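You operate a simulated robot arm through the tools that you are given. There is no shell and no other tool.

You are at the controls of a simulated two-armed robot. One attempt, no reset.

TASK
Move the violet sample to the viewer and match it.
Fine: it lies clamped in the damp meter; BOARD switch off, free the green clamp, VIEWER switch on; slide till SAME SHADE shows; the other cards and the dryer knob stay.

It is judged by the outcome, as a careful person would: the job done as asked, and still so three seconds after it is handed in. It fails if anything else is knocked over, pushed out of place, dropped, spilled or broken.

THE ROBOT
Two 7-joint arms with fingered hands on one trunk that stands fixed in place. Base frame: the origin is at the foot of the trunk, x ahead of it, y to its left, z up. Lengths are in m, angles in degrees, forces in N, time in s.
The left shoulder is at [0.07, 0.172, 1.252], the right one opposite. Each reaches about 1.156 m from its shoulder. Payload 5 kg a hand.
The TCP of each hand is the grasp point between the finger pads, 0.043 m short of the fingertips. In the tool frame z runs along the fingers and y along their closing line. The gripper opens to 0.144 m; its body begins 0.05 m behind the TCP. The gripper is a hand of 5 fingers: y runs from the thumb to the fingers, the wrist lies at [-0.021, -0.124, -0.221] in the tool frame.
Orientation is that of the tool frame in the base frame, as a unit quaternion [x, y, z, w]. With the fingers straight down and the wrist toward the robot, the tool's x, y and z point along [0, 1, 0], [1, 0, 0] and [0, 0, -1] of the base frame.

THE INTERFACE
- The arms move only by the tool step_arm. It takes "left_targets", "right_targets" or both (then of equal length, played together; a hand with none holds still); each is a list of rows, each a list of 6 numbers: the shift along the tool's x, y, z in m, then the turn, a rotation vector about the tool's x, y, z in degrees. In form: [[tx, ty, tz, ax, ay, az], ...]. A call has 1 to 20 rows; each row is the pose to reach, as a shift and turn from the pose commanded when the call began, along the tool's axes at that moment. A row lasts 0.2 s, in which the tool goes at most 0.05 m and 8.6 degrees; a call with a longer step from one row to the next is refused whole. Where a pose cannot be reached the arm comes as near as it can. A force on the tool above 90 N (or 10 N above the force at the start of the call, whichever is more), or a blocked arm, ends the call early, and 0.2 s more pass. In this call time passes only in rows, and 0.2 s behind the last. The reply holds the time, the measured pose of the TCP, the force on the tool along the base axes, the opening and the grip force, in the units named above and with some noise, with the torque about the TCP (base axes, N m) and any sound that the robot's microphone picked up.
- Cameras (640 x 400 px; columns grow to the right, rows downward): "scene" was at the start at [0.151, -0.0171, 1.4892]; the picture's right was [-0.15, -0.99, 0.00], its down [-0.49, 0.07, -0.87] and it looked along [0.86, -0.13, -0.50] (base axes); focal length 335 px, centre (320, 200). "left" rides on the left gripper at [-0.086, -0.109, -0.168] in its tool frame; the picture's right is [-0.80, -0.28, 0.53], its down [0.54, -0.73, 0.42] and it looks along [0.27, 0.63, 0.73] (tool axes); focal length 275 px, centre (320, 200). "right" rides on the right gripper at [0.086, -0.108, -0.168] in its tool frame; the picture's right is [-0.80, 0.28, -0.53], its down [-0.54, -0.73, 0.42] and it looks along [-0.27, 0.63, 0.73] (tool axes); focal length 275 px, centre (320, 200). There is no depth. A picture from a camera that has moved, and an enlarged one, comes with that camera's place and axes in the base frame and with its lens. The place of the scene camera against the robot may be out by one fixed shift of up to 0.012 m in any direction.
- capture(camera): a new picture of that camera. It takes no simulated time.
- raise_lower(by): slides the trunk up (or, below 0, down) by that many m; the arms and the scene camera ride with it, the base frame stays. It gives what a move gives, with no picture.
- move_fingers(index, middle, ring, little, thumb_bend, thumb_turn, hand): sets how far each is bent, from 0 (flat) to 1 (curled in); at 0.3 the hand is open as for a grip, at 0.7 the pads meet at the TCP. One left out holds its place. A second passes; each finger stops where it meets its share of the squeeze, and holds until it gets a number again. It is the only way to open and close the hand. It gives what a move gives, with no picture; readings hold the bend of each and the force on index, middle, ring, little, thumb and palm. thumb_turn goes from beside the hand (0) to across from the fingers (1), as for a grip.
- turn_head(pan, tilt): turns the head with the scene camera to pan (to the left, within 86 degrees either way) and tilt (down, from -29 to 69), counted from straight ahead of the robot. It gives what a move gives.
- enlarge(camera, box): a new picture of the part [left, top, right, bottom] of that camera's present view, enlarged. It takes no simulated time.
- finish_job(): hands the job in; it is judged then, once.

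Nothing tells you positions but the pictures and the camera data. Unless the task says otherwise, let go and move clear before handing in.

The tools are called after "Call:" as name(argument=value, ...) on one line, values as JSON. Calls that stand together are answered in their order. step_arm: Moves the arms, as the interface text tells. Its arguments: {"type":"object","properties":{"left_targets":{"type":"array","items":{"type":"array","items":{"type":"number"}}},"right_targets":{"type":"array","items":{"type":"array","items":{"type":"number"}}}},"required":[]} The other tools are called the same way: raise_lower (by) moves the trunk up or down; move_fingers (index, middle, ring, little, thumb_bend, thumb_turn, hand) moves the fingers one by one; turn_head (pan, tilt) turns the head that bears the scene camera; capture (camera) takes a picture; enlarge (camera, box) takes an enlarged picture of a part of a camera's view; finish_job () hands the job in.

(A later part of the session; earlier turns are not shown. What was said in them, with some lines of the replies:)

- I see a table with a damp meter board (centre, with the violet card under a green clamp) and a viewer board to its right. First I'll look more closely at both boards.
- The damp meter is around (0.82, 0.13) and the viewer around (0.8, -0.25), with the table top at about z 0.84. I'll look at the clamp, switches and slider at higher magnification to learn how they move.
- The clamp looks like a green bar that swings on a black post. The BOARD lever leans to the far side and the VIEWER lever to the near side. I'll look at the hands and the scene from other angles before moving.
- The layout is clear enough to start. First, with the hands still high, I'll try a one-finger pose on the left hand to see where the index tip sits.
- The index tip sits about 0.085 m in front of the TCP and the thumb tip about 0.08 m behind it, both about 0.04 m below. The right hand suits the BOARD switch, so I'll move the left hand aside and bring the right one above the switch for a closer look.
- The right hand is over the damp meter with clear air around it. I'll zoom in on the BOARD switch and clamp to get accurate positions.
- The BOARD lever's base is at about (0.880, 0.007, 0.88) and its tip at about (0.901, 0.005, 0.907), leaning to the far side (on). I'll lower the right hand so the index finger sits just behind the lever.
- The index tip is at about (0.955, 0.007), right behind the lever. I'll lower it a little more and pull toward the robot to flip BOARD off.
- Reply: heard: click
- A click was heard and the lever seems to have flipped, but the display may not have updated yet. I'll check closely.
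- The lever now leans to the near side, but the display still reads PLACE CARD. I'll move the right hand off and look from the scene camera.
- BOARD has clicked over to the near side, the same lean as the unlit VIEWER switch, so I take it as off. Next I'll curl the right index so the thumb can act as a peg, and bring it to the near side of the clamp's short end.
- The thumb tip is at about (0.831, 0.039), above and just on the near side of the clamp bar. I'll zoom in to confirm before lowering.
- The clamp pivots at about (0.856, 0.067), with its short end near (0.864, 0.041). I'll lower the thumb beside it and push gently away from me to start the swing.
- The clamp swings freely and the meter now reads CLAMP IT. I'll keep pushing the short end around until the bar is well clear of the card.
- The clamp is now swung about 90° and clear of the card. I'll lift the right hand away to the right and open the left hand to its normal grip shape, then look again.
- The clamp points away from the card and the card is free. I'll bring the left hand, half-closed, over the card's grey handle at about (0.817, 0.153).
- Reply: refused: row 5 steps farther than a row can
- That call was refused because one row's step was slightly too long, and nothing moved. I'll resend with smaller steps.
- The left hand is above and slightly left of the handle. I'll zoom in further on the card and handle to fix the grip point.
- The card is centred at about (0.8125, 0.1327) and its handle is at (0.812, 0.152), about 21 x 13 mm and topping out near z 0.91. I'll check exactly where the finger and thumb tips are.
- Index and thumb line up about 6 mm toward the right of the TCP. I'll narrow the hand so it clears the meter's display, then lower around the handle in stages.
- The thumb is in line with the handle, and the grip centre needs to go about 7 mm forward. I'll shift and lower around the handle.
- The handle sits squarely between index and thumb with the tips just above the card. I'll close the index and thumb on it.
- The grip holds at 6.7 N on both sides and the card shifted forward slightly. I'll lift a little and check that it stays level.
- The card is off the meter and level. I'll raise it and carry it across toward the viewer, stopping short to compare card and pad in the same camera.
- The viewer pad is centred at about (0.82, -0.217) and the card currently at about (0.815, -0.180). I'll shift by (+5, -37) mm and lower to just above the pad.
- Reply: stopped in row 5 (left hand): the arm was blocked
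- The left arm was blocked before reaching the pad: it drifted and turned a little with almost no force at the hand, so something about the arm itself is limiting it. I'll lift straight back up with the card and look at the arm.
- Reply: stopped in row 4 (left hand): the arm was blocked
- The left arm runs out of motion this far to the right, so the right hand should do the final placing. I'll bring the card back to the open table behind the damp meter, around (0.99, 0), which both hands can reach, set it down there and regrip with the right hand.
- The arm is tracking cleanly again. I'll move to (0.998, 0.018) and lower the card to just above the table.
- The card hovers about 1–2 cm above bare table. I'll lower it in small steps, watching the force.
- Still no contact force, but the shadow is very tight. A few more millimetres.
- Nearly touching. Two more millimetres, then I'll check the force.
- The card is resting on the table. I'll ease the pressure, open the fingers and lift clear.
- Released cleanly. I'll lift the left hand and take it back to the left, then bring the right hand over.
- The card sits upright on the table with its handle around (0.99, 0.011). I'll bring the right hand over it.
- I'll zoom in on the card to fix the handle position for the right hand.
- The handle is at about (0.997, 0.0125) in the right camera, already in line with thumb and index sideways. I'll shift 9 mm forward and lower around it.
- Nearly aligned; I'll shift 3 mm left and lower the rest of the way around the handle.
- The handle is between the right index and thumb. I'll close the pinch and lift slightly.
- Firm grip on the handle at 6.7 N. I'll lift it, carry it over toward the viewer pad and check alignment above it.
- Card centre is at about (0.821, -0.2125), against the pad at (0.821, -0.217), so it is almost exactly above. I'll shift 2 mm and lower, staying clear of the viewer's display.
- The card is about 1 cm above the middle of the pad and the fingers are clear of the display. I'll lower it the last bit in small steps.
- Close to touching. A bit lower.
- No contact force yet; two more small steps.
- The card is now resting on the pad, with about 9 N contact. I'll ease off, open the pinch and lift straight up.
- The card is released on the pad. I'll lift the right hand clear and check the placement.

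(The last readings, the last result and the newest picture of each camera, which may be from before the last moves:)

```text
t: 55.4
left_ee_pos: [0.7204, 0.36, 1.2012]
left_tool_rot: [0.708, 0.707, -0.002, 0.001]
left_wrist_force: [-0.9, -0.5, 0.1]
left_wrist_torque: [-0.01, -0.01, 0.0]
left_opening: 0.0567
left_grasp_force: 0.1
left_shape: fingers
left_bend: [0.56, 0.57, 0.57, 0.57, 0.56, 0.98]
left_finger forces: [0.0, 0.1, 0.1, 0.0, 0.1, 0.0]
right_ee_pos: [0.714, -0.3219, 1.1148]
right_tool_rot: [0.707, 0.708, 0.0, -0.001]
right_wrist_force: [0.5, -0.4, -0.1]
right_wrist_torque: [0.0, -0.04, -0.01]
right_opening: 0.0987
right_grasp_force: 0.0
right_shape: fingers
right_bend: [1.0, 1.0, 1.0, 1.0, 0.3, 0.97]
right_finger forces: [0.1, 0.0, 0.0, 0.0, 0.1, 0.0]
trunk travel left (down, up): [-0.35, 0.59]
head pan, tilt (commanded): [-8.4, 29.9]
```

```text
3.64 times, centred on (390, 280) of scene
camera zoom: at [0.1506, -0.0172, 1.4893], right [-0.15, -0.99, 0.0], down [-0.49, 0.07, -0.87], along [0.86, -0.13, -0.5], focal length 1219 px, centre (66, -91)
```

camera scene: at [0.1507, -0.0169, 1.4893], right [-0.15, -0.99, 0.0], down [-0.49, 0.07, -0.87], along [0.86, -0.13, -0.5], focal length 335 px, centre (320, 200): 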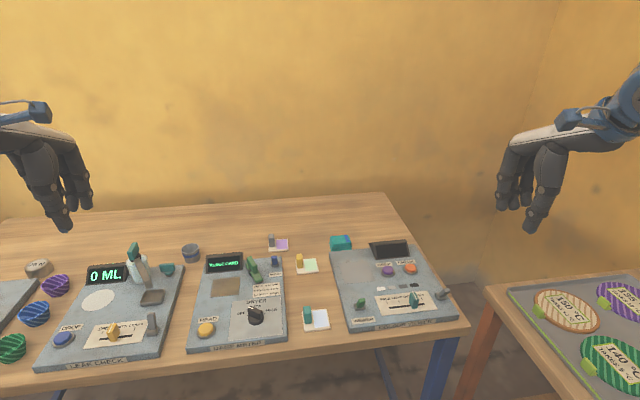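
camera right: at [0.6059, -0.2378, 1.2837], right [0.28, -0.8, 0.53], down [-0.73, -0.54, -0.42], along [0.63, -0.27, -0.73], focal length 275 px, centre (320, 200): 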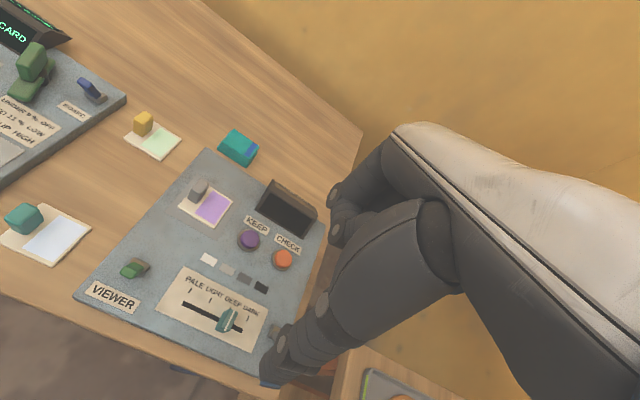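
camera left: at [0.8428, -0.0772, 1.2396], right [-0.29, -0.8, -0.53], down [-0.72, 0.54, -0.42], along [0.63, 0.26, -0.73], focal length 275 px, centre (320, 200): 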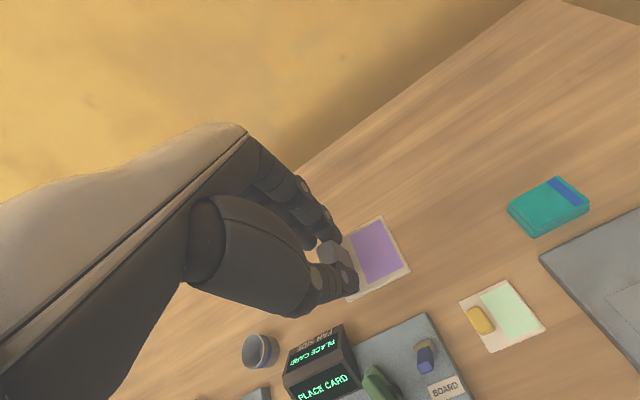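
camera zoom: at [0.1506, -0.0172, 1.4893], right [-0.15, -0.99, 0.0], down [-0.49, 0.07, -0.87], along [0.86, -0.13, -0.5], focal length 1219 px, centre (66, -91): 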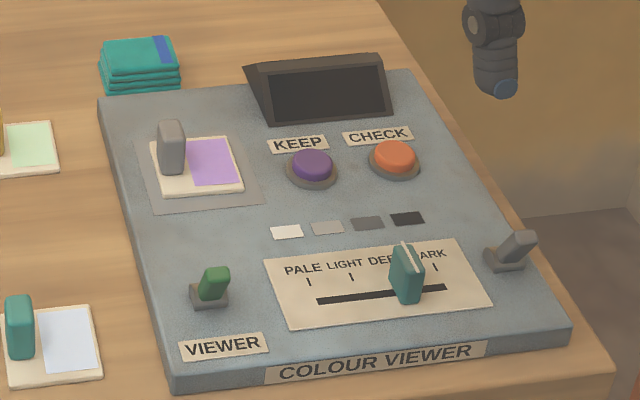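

The violet card sits squarely on the viewer pad. Now I'll look closely at the VIEWER switch and slider from here.

Call:
enlarge(camera="right", box=[90, 240, 290, 360])

Call:
enlarge(camera="scene", box=[350, 290, 460, 330])

```text
3.20 times, centred on (190, 300) of right
camera zoom: at [0.6059, -0.2378, 1.2837], right [0.28, -0.8, 0.53], down [-0.73, -0.54, -0.42], along [0.63, -0.27, -0.73], focal length 881 px, centre (736, -120)
```

zoom: 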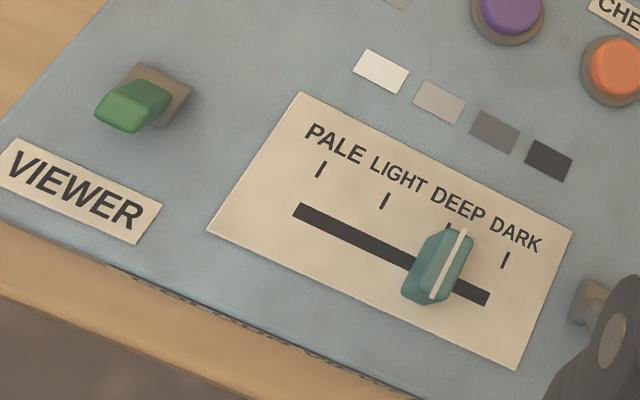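

```text
5.82 times, centred on (405, 310) of scene
camera zoom: at [0.1506, -0.0172, 1.4893], right [-0.15, -0.99, 0.0], down [-0.49, 0.07, -0.87], along [0.86, -0.13, -0.5], focal length 1951 px, centre (-174, -440)
```

zoom: 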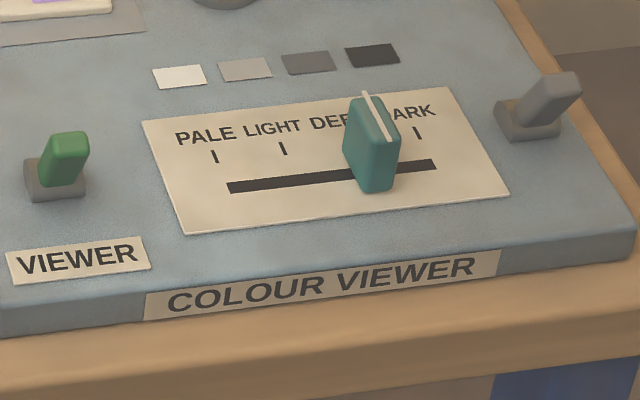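

VIEWER lever: pivot at about (0.70, -0.194), tip near (0.683, -0.193, 0.905), leaning toward me (off). I'll tilt the right hand so the thumb points down and forward, and place it on the near side of the lever.

Call:
step_arm(right_targets=[[0.0267, 0.0016, 0.015, -4, 0, 0], [0.0534, 0.003, 0.03, -8, 0, 0], [0.08, 0.005, 0.05, -12, 0, 0], [0.1067, 0.0065, 0.07, -16, 0, 0], [0.1334, 0.008, 0.09, -20, 0, 0], [0.1334, 0.0, 0.115, -20, 0, 0]])

Call:
capture(camera="right")

Call:
enlarge(camera="scene", box=[320, 200, 460, 335])

```text
t: 56.8
left_ee_pos: [0.7201, 0.3574, 1.2027]
left_tool_rot: [0.708, 0.706, -0.001, 0.001]
left_wrist_force: [-0.5, -0.5, 0.3]
left_wrist_torque: [0.04, -0.02, -0.01]
left_opening: 0.0564
left_grasp_force: 0.1
left_shape: fingers
left_bend: [0.56, 0.57, 0.57, 0.57, 0.56, 0.98]
left_finger forces: [0.1, 0.0, 0.1, 0.0, 0.0, 0.1]
right_ee_pos: [0.7127, -0.1882, 1.0013]
right_tool_rot: [0.696, 0.697, 0.124, 0.123]
right_wrist_force: [-0.2, 0.5, -0.6]
right_wrist_torque: [0.05, -0.02, 0.04]
right_opening: 0.0987
right_grasp_force: 0.1
right_shape: fingers
right_bend: [1.0, 1.0, 1.0, 1.0, 0.3, 0.98]
right_finger forces: [0.0, 0.1, 0.1, 0.1, 0.0, 0.1]
trunk travel left (down, up): [-0.35, 0.59]
head pan, tilt (commanded): [-8.4, 29.9]
```

```text
taken
camera right: at [0.5545, -0.1038, 1.1223], right [0.08, -0.8, 0.6], down [-0.54, -0.54, -0.65], along [0.84, -0.27, -0.47], focal length 275 px, centre (320, 200)
```

right: 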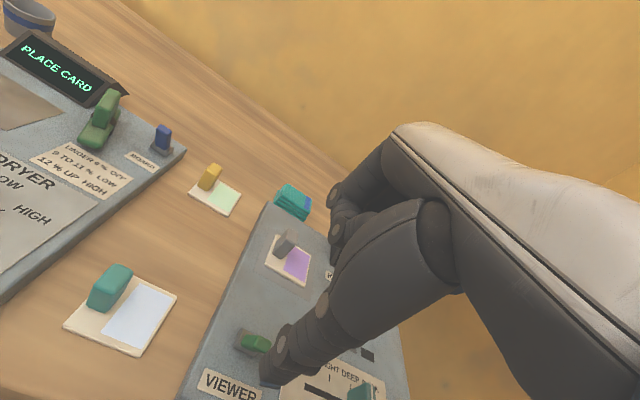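

```text
2.96 times, centred on (390, 268) of scene
camera zoom: at [0.1506, -0.0181, 1.4893], right [-0.15, -0.99, 0.0], down [-0.49, 0.07, -0.87], along [0.86, -0.13, -0.5], focal length 994 px, centre (113, 0)
```

zoom: 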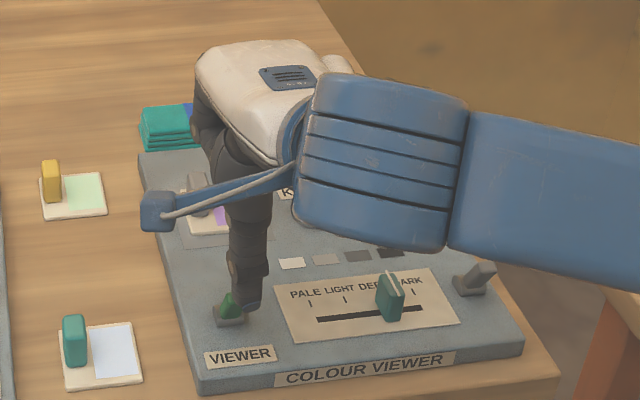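

The thumb tip is just in front of the VIEWER lever. I'll lower it and push the lever away from me to switch on.

Call:
step_arm(right_targets=[[0.004, -0.007, 0.019, 0, 0, 0], [0.004, -0.014, 0.0385, 0, 0, 0], [0.004, 0.0001, 0.0436, 0, 0, 0], [0.004, 0.0142, 0.0488, 0, 0, 0], [0.004, 0.0255, 0.0529, 0, 0, 0], [0.004, 0.0349, 0.0563, 0, 0, 0]])

Call:
capture(camera="right")

Call:
enlarge(camera="scene", box=[320, 200, 460, 335])

```text
t: 58.2
left_ee_pos: [0.7204, 0.3592, 1.2013]
left_tool_rot: [0.709, 0.705, -0.001, 0.0]
left_wrist_force: [0.6, 0.3, -0.2]
left_wrist_torque: [-0.03, -0.03, -0.01]
left_opening: 0.0565
left_grasp_force: 0.0
left_shape: fingers
left_bend: [0.56, 0.57, 0.57, 0.57, 0.56, 0.98]
left_finger forces: [0.0, 0.0, 0.0, 0.1, 0.0, 0.1]
right_ee_pos: [0.7652, -0.1845, 0.9584]
right_tool_rot: [0.696, 0.697, 0.123, 0.122]
right_wrist_force: [-1.0, -0.3, -0.3]
right_wrist_torque: [-0.02, 0.13, -0.01]
right_opening: 0.0996
right_grasp_force: 0.5
right_shape: fingers
right_bend: [1.0, 1.0, 1.0, 1.0, 0.29, 0.97]
right_finger forces: [0.0, 0.0, 0.1, 0.0, 1.5, 0.0]
trunk travel left (down, up): [-0.35, 0.59]
head pan, tilt (commanded): [-8.4, 29.9]
heard: click
```

```text
taken
camera right: at [0.6071, -0.1001, 1.0804], right [0.09, -0.8, 0.6], down [-0.54, -0.54, -0.65], along [0.84, -0.27, -0.47], focal length 275 px, centre (320, 200)
```

right: 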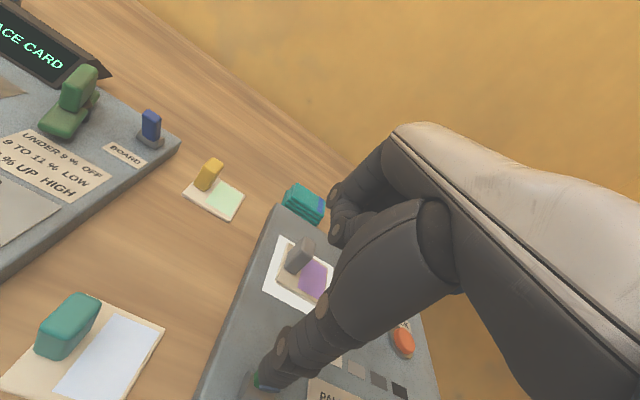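

```text
2.96 times, centred on (390, 268) of scene
camera zoom: at [0.1509, -0.0167, 1.4892], right [-0.15, -0.99, 0.0], down [-0.49, 0.07, -0.87], along [0.86, -0.13, -0.5], focal length 994 px, centre (113, 0)
```

zoom: 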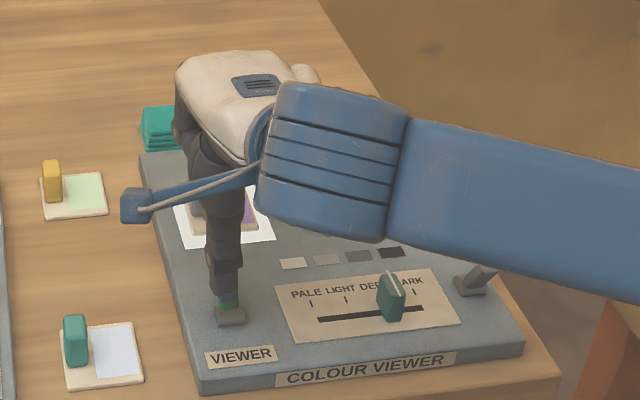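

A click, and the pad lights up, so VIEWER is on. That also confirms near means off for BOARD. I'll back the thumb away, lift, and look at the display.

Call:
step_arm(right_targets=[[0, -0.0188, -0.0068, 0, 0, 0], [0, -0.0188, -0.0068, 0, 0, 0], [-0.01, -0.015, -0.045, 0, 0, 0], [-0.03, -0.01, -0.085, 0, 0, 0], [-0.06, -0.01, -0.105, 0, 0, 0], [-0.09, -0.01, -0.115, 0, 0, 0], [-0.12, -0.01, -0.115, 0, 0, 0], [-0.15, -0.01, -0.115, 0, 0, 0]])

Call:
capture(camera="right")

Call:
capture(camera="scene")

Call:
enlarge(camera="scene", box=[320, 200, 460, 335])

```text
t: 60.0
left_ee_pos: [0.7192, 0.3591, 1.203]
left_tool_rot: [0.708, 0.706, -0.001, 0.0]
left_wrist_force: [-0.8, -0.8, 1.4]
left_wrist_torque: [0.0, -0.04, 0.0]
left_opening: 0.0566
left_grasp_force: 0.1
left_shape: fingers
left_bend: [0.56, 0.57, 0.57, 0.57, 0.56, 0.98]
left_finger forces: [0.0, 0.1, 0.0, 0.0, 0.0, 0.1]
right_ee_pos: [0.7157, -0.3346, 1.063]
right_tool_rot: [0.696, 0.697, 0.123, 0.123]
right_wrist_force: [-0.9, -0.6, 0.6]
right_wrist_torque: [0.0, 0.0, -0.01]
right_opening: 0.0987
right_grasp_force: 0.1
right_shape: fingers
right_bend: [1.0, 1.0, 1.0, 1.0, 0.3, 0.98]
right_finger forces: [0.1, 0.1, 0.0, 0.1, 0.1, 0.0]
trunk travel left (down, up): [-0.35, 0.59]
head pan, tilt (commanded): [-8.4, 29.9]
```

```text
taken
camera right: at [0.5575, -0.251, 1.1848], right [0.09, -0.8, 0.6], down [-0.54, -0.54, -0.65], along [0.84, -0.27, -0.47], focal length 275 px, centre (320, 200)
```

right: 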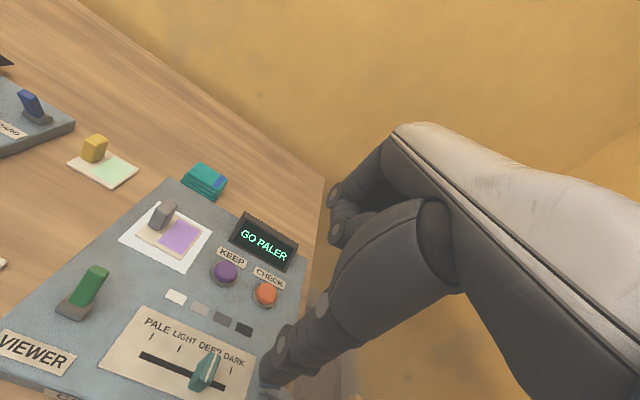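

```text
taken
camera scene: at [0.1501, -0.0181, 1.4893], right [-0.15, -0.99, 0.0], down [-0.49, 0.07, -0.87], along [0.86, -0.13, -0.5], focal length 335 px, centre (320, 200)
```

scene: 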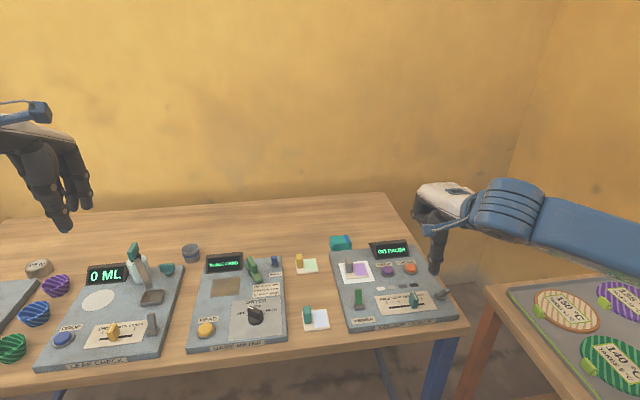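

```text
2.96 times, centred on (390, 268) of scene
camera zoom: at [0.1501, -0.0181, 1.4893], right [-0.15, -0.99, 0.0], down [-0.49, 0.07, -0.87], along [0.86, -0.13, -0.5], focal length 994 px, centre (113, 0)
```

zoom: 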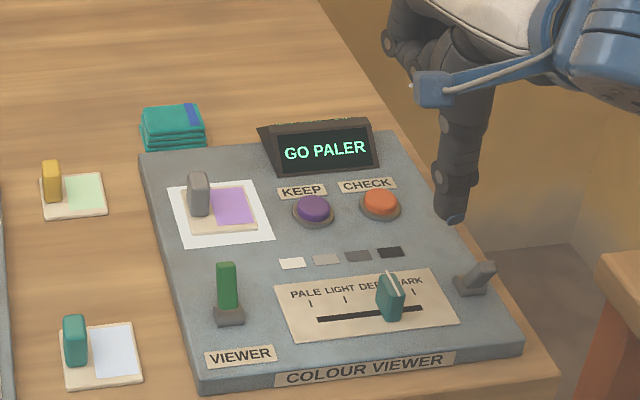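

The viewer shows GO PALER, so the slider must go left. I'll zoom in on the slider knob to line up the thumb on its right side.

Call:
enlarge(camera="right", box=[110, 300, 300, 400])

Call:
enlarge(camera="scene", box=[370, 270, 470, 330])

```text
3.37 times, centred on (205, 350) of right
camera zoom: at [0.5575, -0.251, 1.1848], right [0.09, -0.8, 0.6], down [-0.54, -0.54, -0.65], along [0.84, -0.27, -0.47], focal length 927 px, centre (707, -305)
```

zoom: 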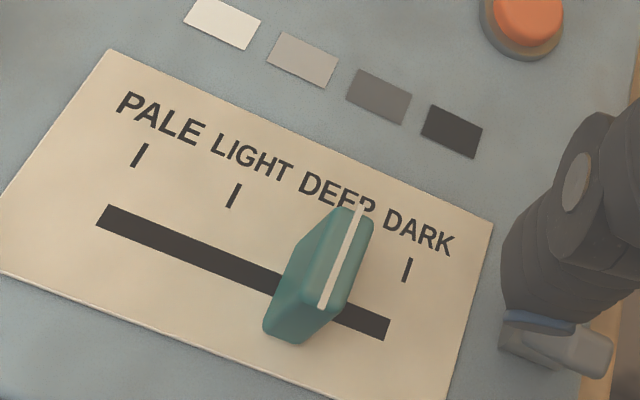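

```text
6.40 times, centred on (420, 300) of scene
camera zoom: at [0.1501, -0.0181, 1.4893], right [-0.15, -0.99, 0.0], down [-0.49, 0.07, -0.87], along [0.86, -0.13, -0.5], focal length 2146 px, centre (-320, -440)
```

zoom: 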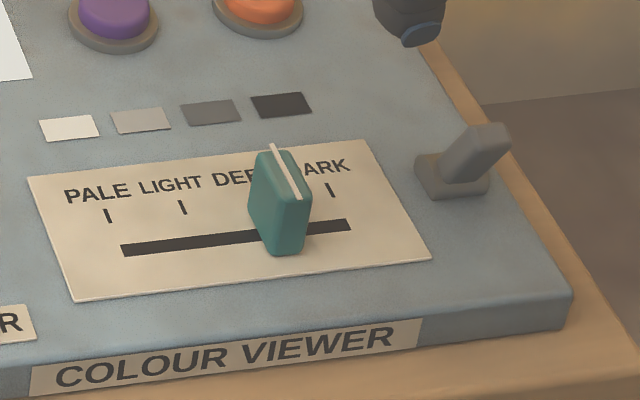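

Knob at about (0.682, -0.324), top near z 0.90, with about 90 mm of slot. I'll lower the thumb just to the right of the knob, keeping clear of the grey toggle.

Call:
step_arm(right_targets=[[-0.015, 0.0245, 0.0302, 0, 0, 0], [-0.015, 0.0142, 0.0584, 0, 0, 0], [-0.015, 0.0039, 0.0866, 0, 0, 0], [-0.015, -0.0029, 0.1054, 0, 0, 0], [-0.015, -0.0063, 0.1148, 0, 0, 0]])

Call:
capture(camera="right")

Call:
enlarge(camera="scene", box=[350, 230, 470, 330])

```text
t: 61.2
left_ee_pos: [0.7207, 0.3595, 1.2028]
left_tool_rot: [0.708, 0.706, 0.0, 0.001]
left_wrist_force: [0.0, -0.8, -0.1]
left_wrist_torque: [0.0, -0.01, 0.01]
left_opening: 0.0563
left_grasp_force: 0.1
left_shape: fingers
left_bend: [0.56, 0.57, 0.57, 0.57, 0.56, 0.98]
left_finger forces: [0.1, 0.1, 0.0, 0.0, 0.0, 0.0]
right_ee_pos: [0.7498, -0.3501, 0.9533]
right_tool_rot: [0.696, 0.697, 0.124, 0.123]
right_wrist_force: [-0.5, -0.3, 0.0]
right_wrist_torque: [0.01, -0.01, -0.05]
right_opening: 0.0985
right_grasp_force: 0.0
right_shape: fingers
right_bend: [1.0, 1.0, 1.0, 1.0, 0.3, 0.98]
right_finger forces: [0.1, 0.0, 0.0, 0.0, 0.1, 0.0]
trunk travel left (down, up): [-0.35, 0.59]
head pan, tilt (commanded): [-8.4, 29.9]
```

```text
taken
camera right: at [0.5919, -0.2655, 1.0752], right [0.08, -0.8, 0.6], down [-0.54, -0.54, -0.65], along [0.84, -0.27, -0.47], focal length 275 px, centre (320, 200)
```

right: 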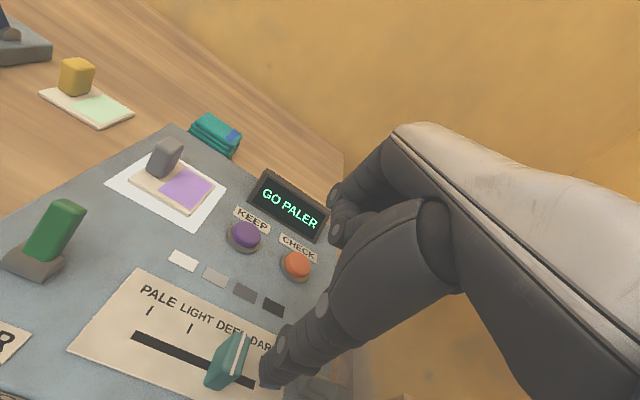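

```text
4.00 times, centred on (410, 280) of scene
camera zoom: at [0.1506, -0.0169, 1.4893], right [-0.15, -0.99, 0.0], down [-0.49, 0.07, -0.87], along [0.86, -0.13, -0.5], focal length 1341 px, centre (-40, -120)
```

zoom: 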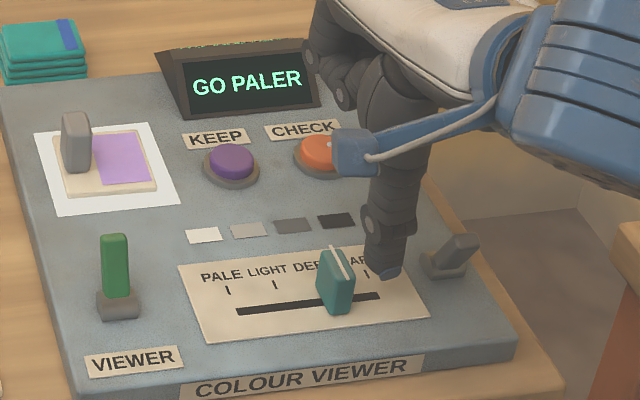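

The thumb is right beside the knob and the display is readable from both cameras. I'll push left gently, then check.

Call:
step_arm(right_targets=[[0.008, 0, 0, 0, 0, 0], [0.014, 0, 0, 0, 0, 0], [0.02, 0, 0, 0, 0, 0], [0.026, 0, 0, 0, 0, 0]])

Call:
capture(camera="right")

Call:
enlarge(camera="scene", box=[350, 230, 470, 330])

```text
t: 62.2
left_ee_pos: [0.7215, 0.3593, 1.2013]
left_tool_rot: [0.708, 0.707, -0.001, -0.001]
left_wrist_force: [0.4, 0.5, -0.8]
left_wrist_torque: [-0.05, 0.0, 0.01]
left_opening: 0.0565
left_grasp_force: 0.1
left_shape: fingers
left_bend: [0.56, 0.57, 0.57, 0.57, 0.56, 0.98]
left_finger forces: [0.0, 0.0, 0.1, 0.1, 0.0, 0.1]
right_ee_pos: [0.7504, -0.3249, 0.9541]
right_tool_rot: [0.695, 0.697, 0.123, 0.123]
right_wrist_force: [0.5, -1.6, 0.6]
right_wrist_torque: [-0.07, 0.0, 0.04]
right_opening: 0.0987
right_grasp_force: 0.6
right_shape: fingers
right_bend: [1.0, 1.0, 1.0, 1.0, 0.3, 0.98]
right_finger forces: [0.0, 0.0, 0.0, 0.0, 1.1, 0.0]
trunk travel left (down, up): [-0.35, 0.59]
head pan, tilt (commanded): [-8.4, 29.9]
```

```text
taken
camera right: at [0.592, -0.2392, 1.0754], right [0.09, -0.8, 0.6], down [-0.54, -0.54, -0.65], along [0.84, -0.27, -0.47], focal length 275 px, centre (320, 200)
```

right: 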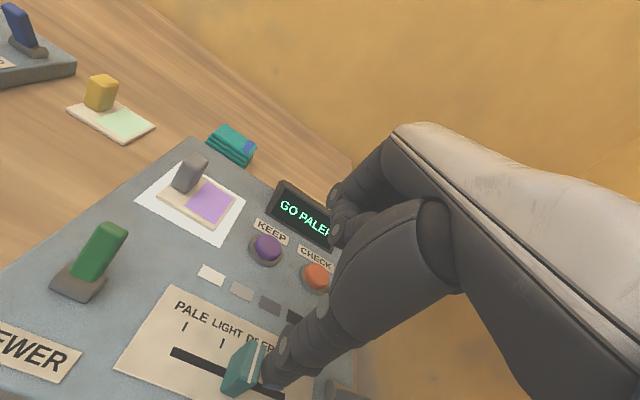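

```text
4.00 times, centred on (410, 280) of scene
camera zoom: at [0.1511, -0.0167, 1.4892], right [-0.15, -0.99, 0.0], down [-0.49, 0.07, -0.87], along [0.86, -0.13, -0.5], focal length 1341 px, centre (-40, -120)
```

zoom: 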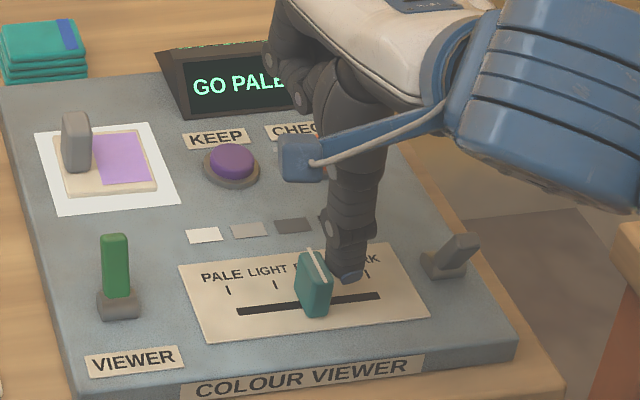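

The knob slides smoothly and the display still says GO PALER. I'll continue in small steps.

Call:
step_arm(right_targets=[[0.003, 0, 0, 0, 0, 0], [0.006, 0, 0, 0, 0, 0]])

Call:
enlarge(camera="right", box=[140, 160, 360, 400])

```text
t: 62.8
left_ee_pos: [0.7216, 0.3598, 1.2018]
left_tool_rot: [0.708, 0.706, -0.002, 0.0]
left_wrist_force: [-0.5, -0.6, -0.3]
left_wrist_torque: [0.0, 0.02, 0.01]
left_opening: 0.0564
left_grasp_force: 0.1
left_shape: fingers
left_bend: [0.56, 0.57, 0.57, 0.57, 0.56, 0.98]
left_finger forces: [0.0, 0.0, 0.0, 0.0, 0.1, 0.0]
right_ee_pos: [0.7494, -0.3181, 0.9541]
right_tool_rot: [0.695, 0.697, 0.123, 0.123]
right_wrist_force: [-0.1, -0.1, 0.7]
right_wrist_torque: [0.03, 0.01, -0.01]
right_opening: 0.0986
right_grasp_force: 0.0
right_shape: fingers
right_bend: [1.0, 1.0, 1.0, 1.0, 0.3, 0.98]
right_finger forces: [0.0, 0.1, 0.1, 0.0, 0.2, 0.0]
trunk travel left (down, up): [-0.35, 0.59]
head pan, tilt (commanded): [-8.4, 29.9]
```

```text
1.67 times, centred on (250, 280) of right
camera zoom: at [0.5919, -0.233, 1.0753], right [0.09, -0.8, 0.6], down [-0.54, -0.54, -0.65], along [0.84, -0.27, -0.47], focal length 459 px, centre (437, 67)
```

zoom: 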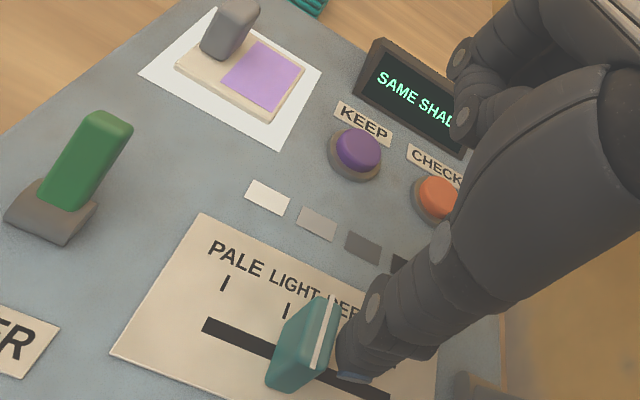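

SAME SHADE is showing. I'll back the thumb off to the right without touching the knob again, lift away and verify.

Call:
step_arm(right_targets=[[-0.006, 0, 0, 0, 0, 0], [-0.014, 0, 0, 0, 0, 0], [-0.016, 0.01, -0.028, 0, 0, 0], [-0.016, 0.022, -0.065, 0, 0, 0], [-0.03, 0.03, -0.105, 0, 0, 0], [-0.06, 0.02, -0.13, 0, 0, 0], [-0.1, 0.0, -0.14, 0, 0, 0], [-0.14, -0.02, -0.15, 0, 0, 0]])

Call:
capture(camera="scene")

Call:
enlarge(camera="scene", box=[320, 220, 470, 335])

Call:
enlarge(camera="scene", box=[180, 225, 340, 360])

```text
t: 64.6
left_ee_pos: [0.7176, 0.3591, 1.2029]
left_tool_rot: [0.708, 0.706, 0.0, 0.002]
left_wrist_force: [-0.9, -0.2, 0.7]
left_wrist_torque: [-0.07, -0.05, 0.01]
left_opening: 0.0566
left_grasp_force: 0.1
left_shape: fingers
left_bend: [0.56, 0.57, 0.57, 0.57, 0.56, 0.98]
left_finger forces: [0.0, 0.1, 0.1, 0.1, 0.1, 0.0]
right_ee_pos: [0.676, -0.4576, 1.0872]
right_tool_rot: [0.695, 0.697, 0.123, 0.124]
right_wrist_force: [-0.7, 0.7, 0.3]
right_wrist_torque: [-0.03, 0.0, -0.01]
right_opening: 0.0987
right_grasp_force: 0.1
right_shape: fingers
right_bend: [1.0, 1.0, 1.0, 1.0, 0.3, 0.98]
right_finger forces: [0.0, 0.1, 0.0, 0.1, 0.0, 0.0]
trunk travel left (down, up): [-0.35, 0.59]
head pan, tilt (commanded): [-8.4, 29.9]
```

```text
taken
camera scene: at [0.1484, -0.0173, 1.4895], right [-0.14, -0.99, 0.0], down [-0.49, 0.07, -0.87], along [0.86, -0.13, -0.5], focal length 335 px, centre (320, 200)
```

scene: 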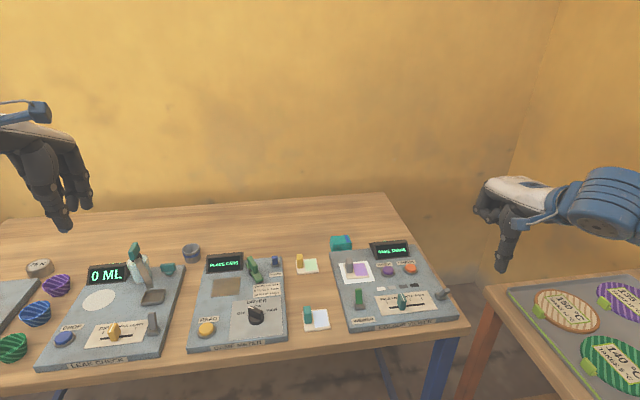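

```text
3.48 times, centred on (395, 278) of scene
camera zoom: at [0.1484, -0.0173, 1.4895], right [-0.14, -0.99, 0.0], down [-0.49, 0.07, -0.87], along [0.86, -0.13, -0.5], focal length 1166 px, centre (59, -70)
```

zoom: 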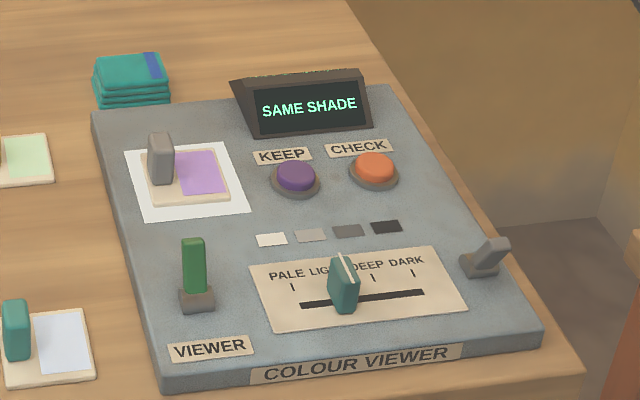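

```text
2.96 times, centred on (260, 292) of scene
camera zoom: at [0.1484, -0.0173, 1.4895], right [-0.14, -0.99, 0.0], down [-0.49, 0.07, -0.87], along [0.86, -0.13, -0.5], focal length 994 px, centre (498, -74)
```

zoom: 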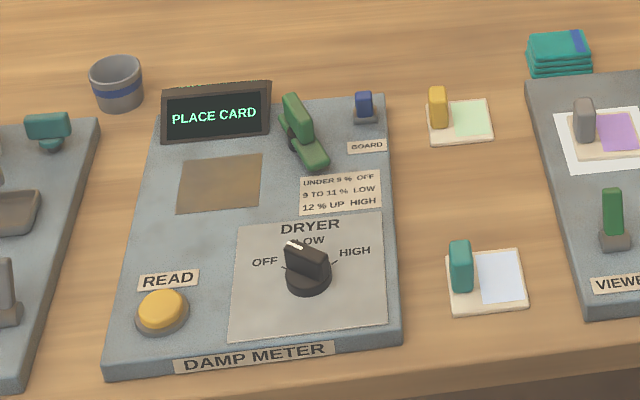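

SAME SHADE is on, the card sits on the lit pad, BOARD is off, the clamp is free, and the other cards and dryer knob look untouched. I'll let a little time pass with the hands clear and check it holds.

Call:
move_fingers(hand="right", index=0.3, middle=0.3, ring=0.3, little=0.3, thumb_bend=0.3)

Call:
move_fingers(hand="left", index=0.3, middle=0.3, ring=0.3, little=0.3, thumb_bend=0.3)

Call:
enlarge(camera="scene", box=[320, 220, 470, 335])

Call:
enlarge(camera="scene", box=[195, 240, 295, 300])

```text
t: 65.6
left_ee_pos: [0.7203, 0.3594, 1.2024]
left_tool_rot: [0.708, 0.706, 0.0, 0.001]
left_wrist_force: [-0.2, 0.0, -0.1]
left_wrist_torque: [0.01, -0.02, -0.01]
left_opening: 0.0566
left_grasp_force: 0.0
left_shape: fingers
left_bend: [0.56, 0.57, 0.57, 0.57, 0.56, 0.98]
left_finger forces: [0.0, 0.0, 0.1, 0.1, 0.0, 0.1]
right_ee_pos: [0.6795, -0.4583, 1.0861]
right_tool_rot: [0.697, 0.696, 0.124, 0.123]
right_wrist_force: [-0.2, -0.6, 0.3]
right_wrist_torque: [-0.01, -0.02, 0.0]
right_opening: 0.1496
right_grasp_force: 0.0
right_shape: fingers
right_bend: [0.3, 0.3, 0.3, 0.3, 0.3, 0.98]
right_finger forces: [0.1, 0.1, 0.0, 0.0, 0.1, 0.0]
trunk travel left (down, up): [-0.35, 0.59]
head pan, tilt (commanded): [-8.4, 29.9]
```

```text
t: 66.6
left_ee_pos: [0.7202, 0.3596, 1.2011]
left_tool_rot: [0.708, 0.706, -0.001, 0.0]
left_wrist_force: [-0.4, -0.8, -0.1]
left_wrist_torque: [-0.02, -0.01, 0.02]
left_opening: 0.1491
left_grasp_force: 0.0
left_shape: fingers
left_bend: [0.3, 0.3, 0.3, 0.3, 0.3, 0.98]
left_finger forces: [0.0, 0.1, 0.0, 0.1, 0.0, 0.0]
right_ee_pos: [0.6787, -0.4585, 1.0874]
right_tool_rot: [0.696, 0.697, 0.123, 0.123]
right_wrist_force: [0.8, 0.3, 0.3]
right_wrist_torque: [0.04, 0.0, 0.01]
right_opening: 0.1496
right_grasp_force: 0.1
right_shape: fingers
right_bend: [0.3, 0.3, 0.3, 0.3, 0.3, 0.98]
right_finger forces: [0.0, 0.1, 0.0, 0.1, 0.1, 0.0]
trunk travel left (down, up): [-0.35, 0.59]
head pan, tilt (commanded): [-8.4, 29.9]
```

```text
3.48 times, centred on (395, 278) of scene
camera zoom: at [0.1508, -0.017, 1.4893], right [-0.15, -0.99, 0.0], down [-0.49, 0.07, -0.87], along [0.86, -0.13, -0.5], focal length 1166 px, centre (59, -70)
```

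zoom: 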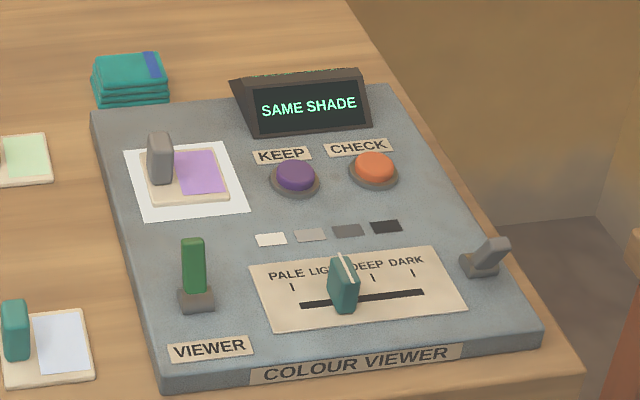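

```text
6.40 times, centred on (245, 270) of scene
camera zoom: at [0.1508, -0.017, 1.4893], right [-0.15, -0.99, 0.0], down [-0.49, 0.07, -0.87], along [0.86, -0.13, -0.5], focal length 2146 px, centre (800, -248)
```

zoom: 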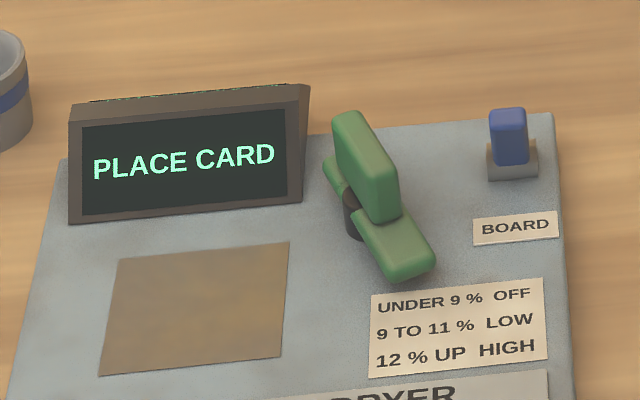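

The state holds: the violet card is on the lit viewer pad and SAME SHADE shows. BOARD is off, the clamp is free, nothing else has moved, and both hands are clear. I'm handing the job in.

Call:
finish_job()

```text
The job is handed in.
```

The violet sample is on the viewer's pad and the viewer reads SAME SHADE, still so two seconds later with both hands clear. I have handed the job in and had no verdict back.

- **BOARD switch:** it is off. The meter's display stayed lit after I flipped it, so I judged by the lever, which leans the same way as the VIEWER lever did when that was off.
- **Green clamp:** it is swung about 90 degrees, well clear of where the card lay.
- **VIEWER switch:** it is on, and the pad lit up when it clicked.
- **Slider:** I moved it from DEEP toward LIGHT and left it at the first spot where SAME SHADE appeared, which may be near the edge of the matching range.
- **Everything else:** the other cards and the dryer knob look unmoved in the last pictures.

The left arm could not reach the viewer pad. I set the card down briefly on the bare table behind the damp meter and picked it up again with the right hand to place it.
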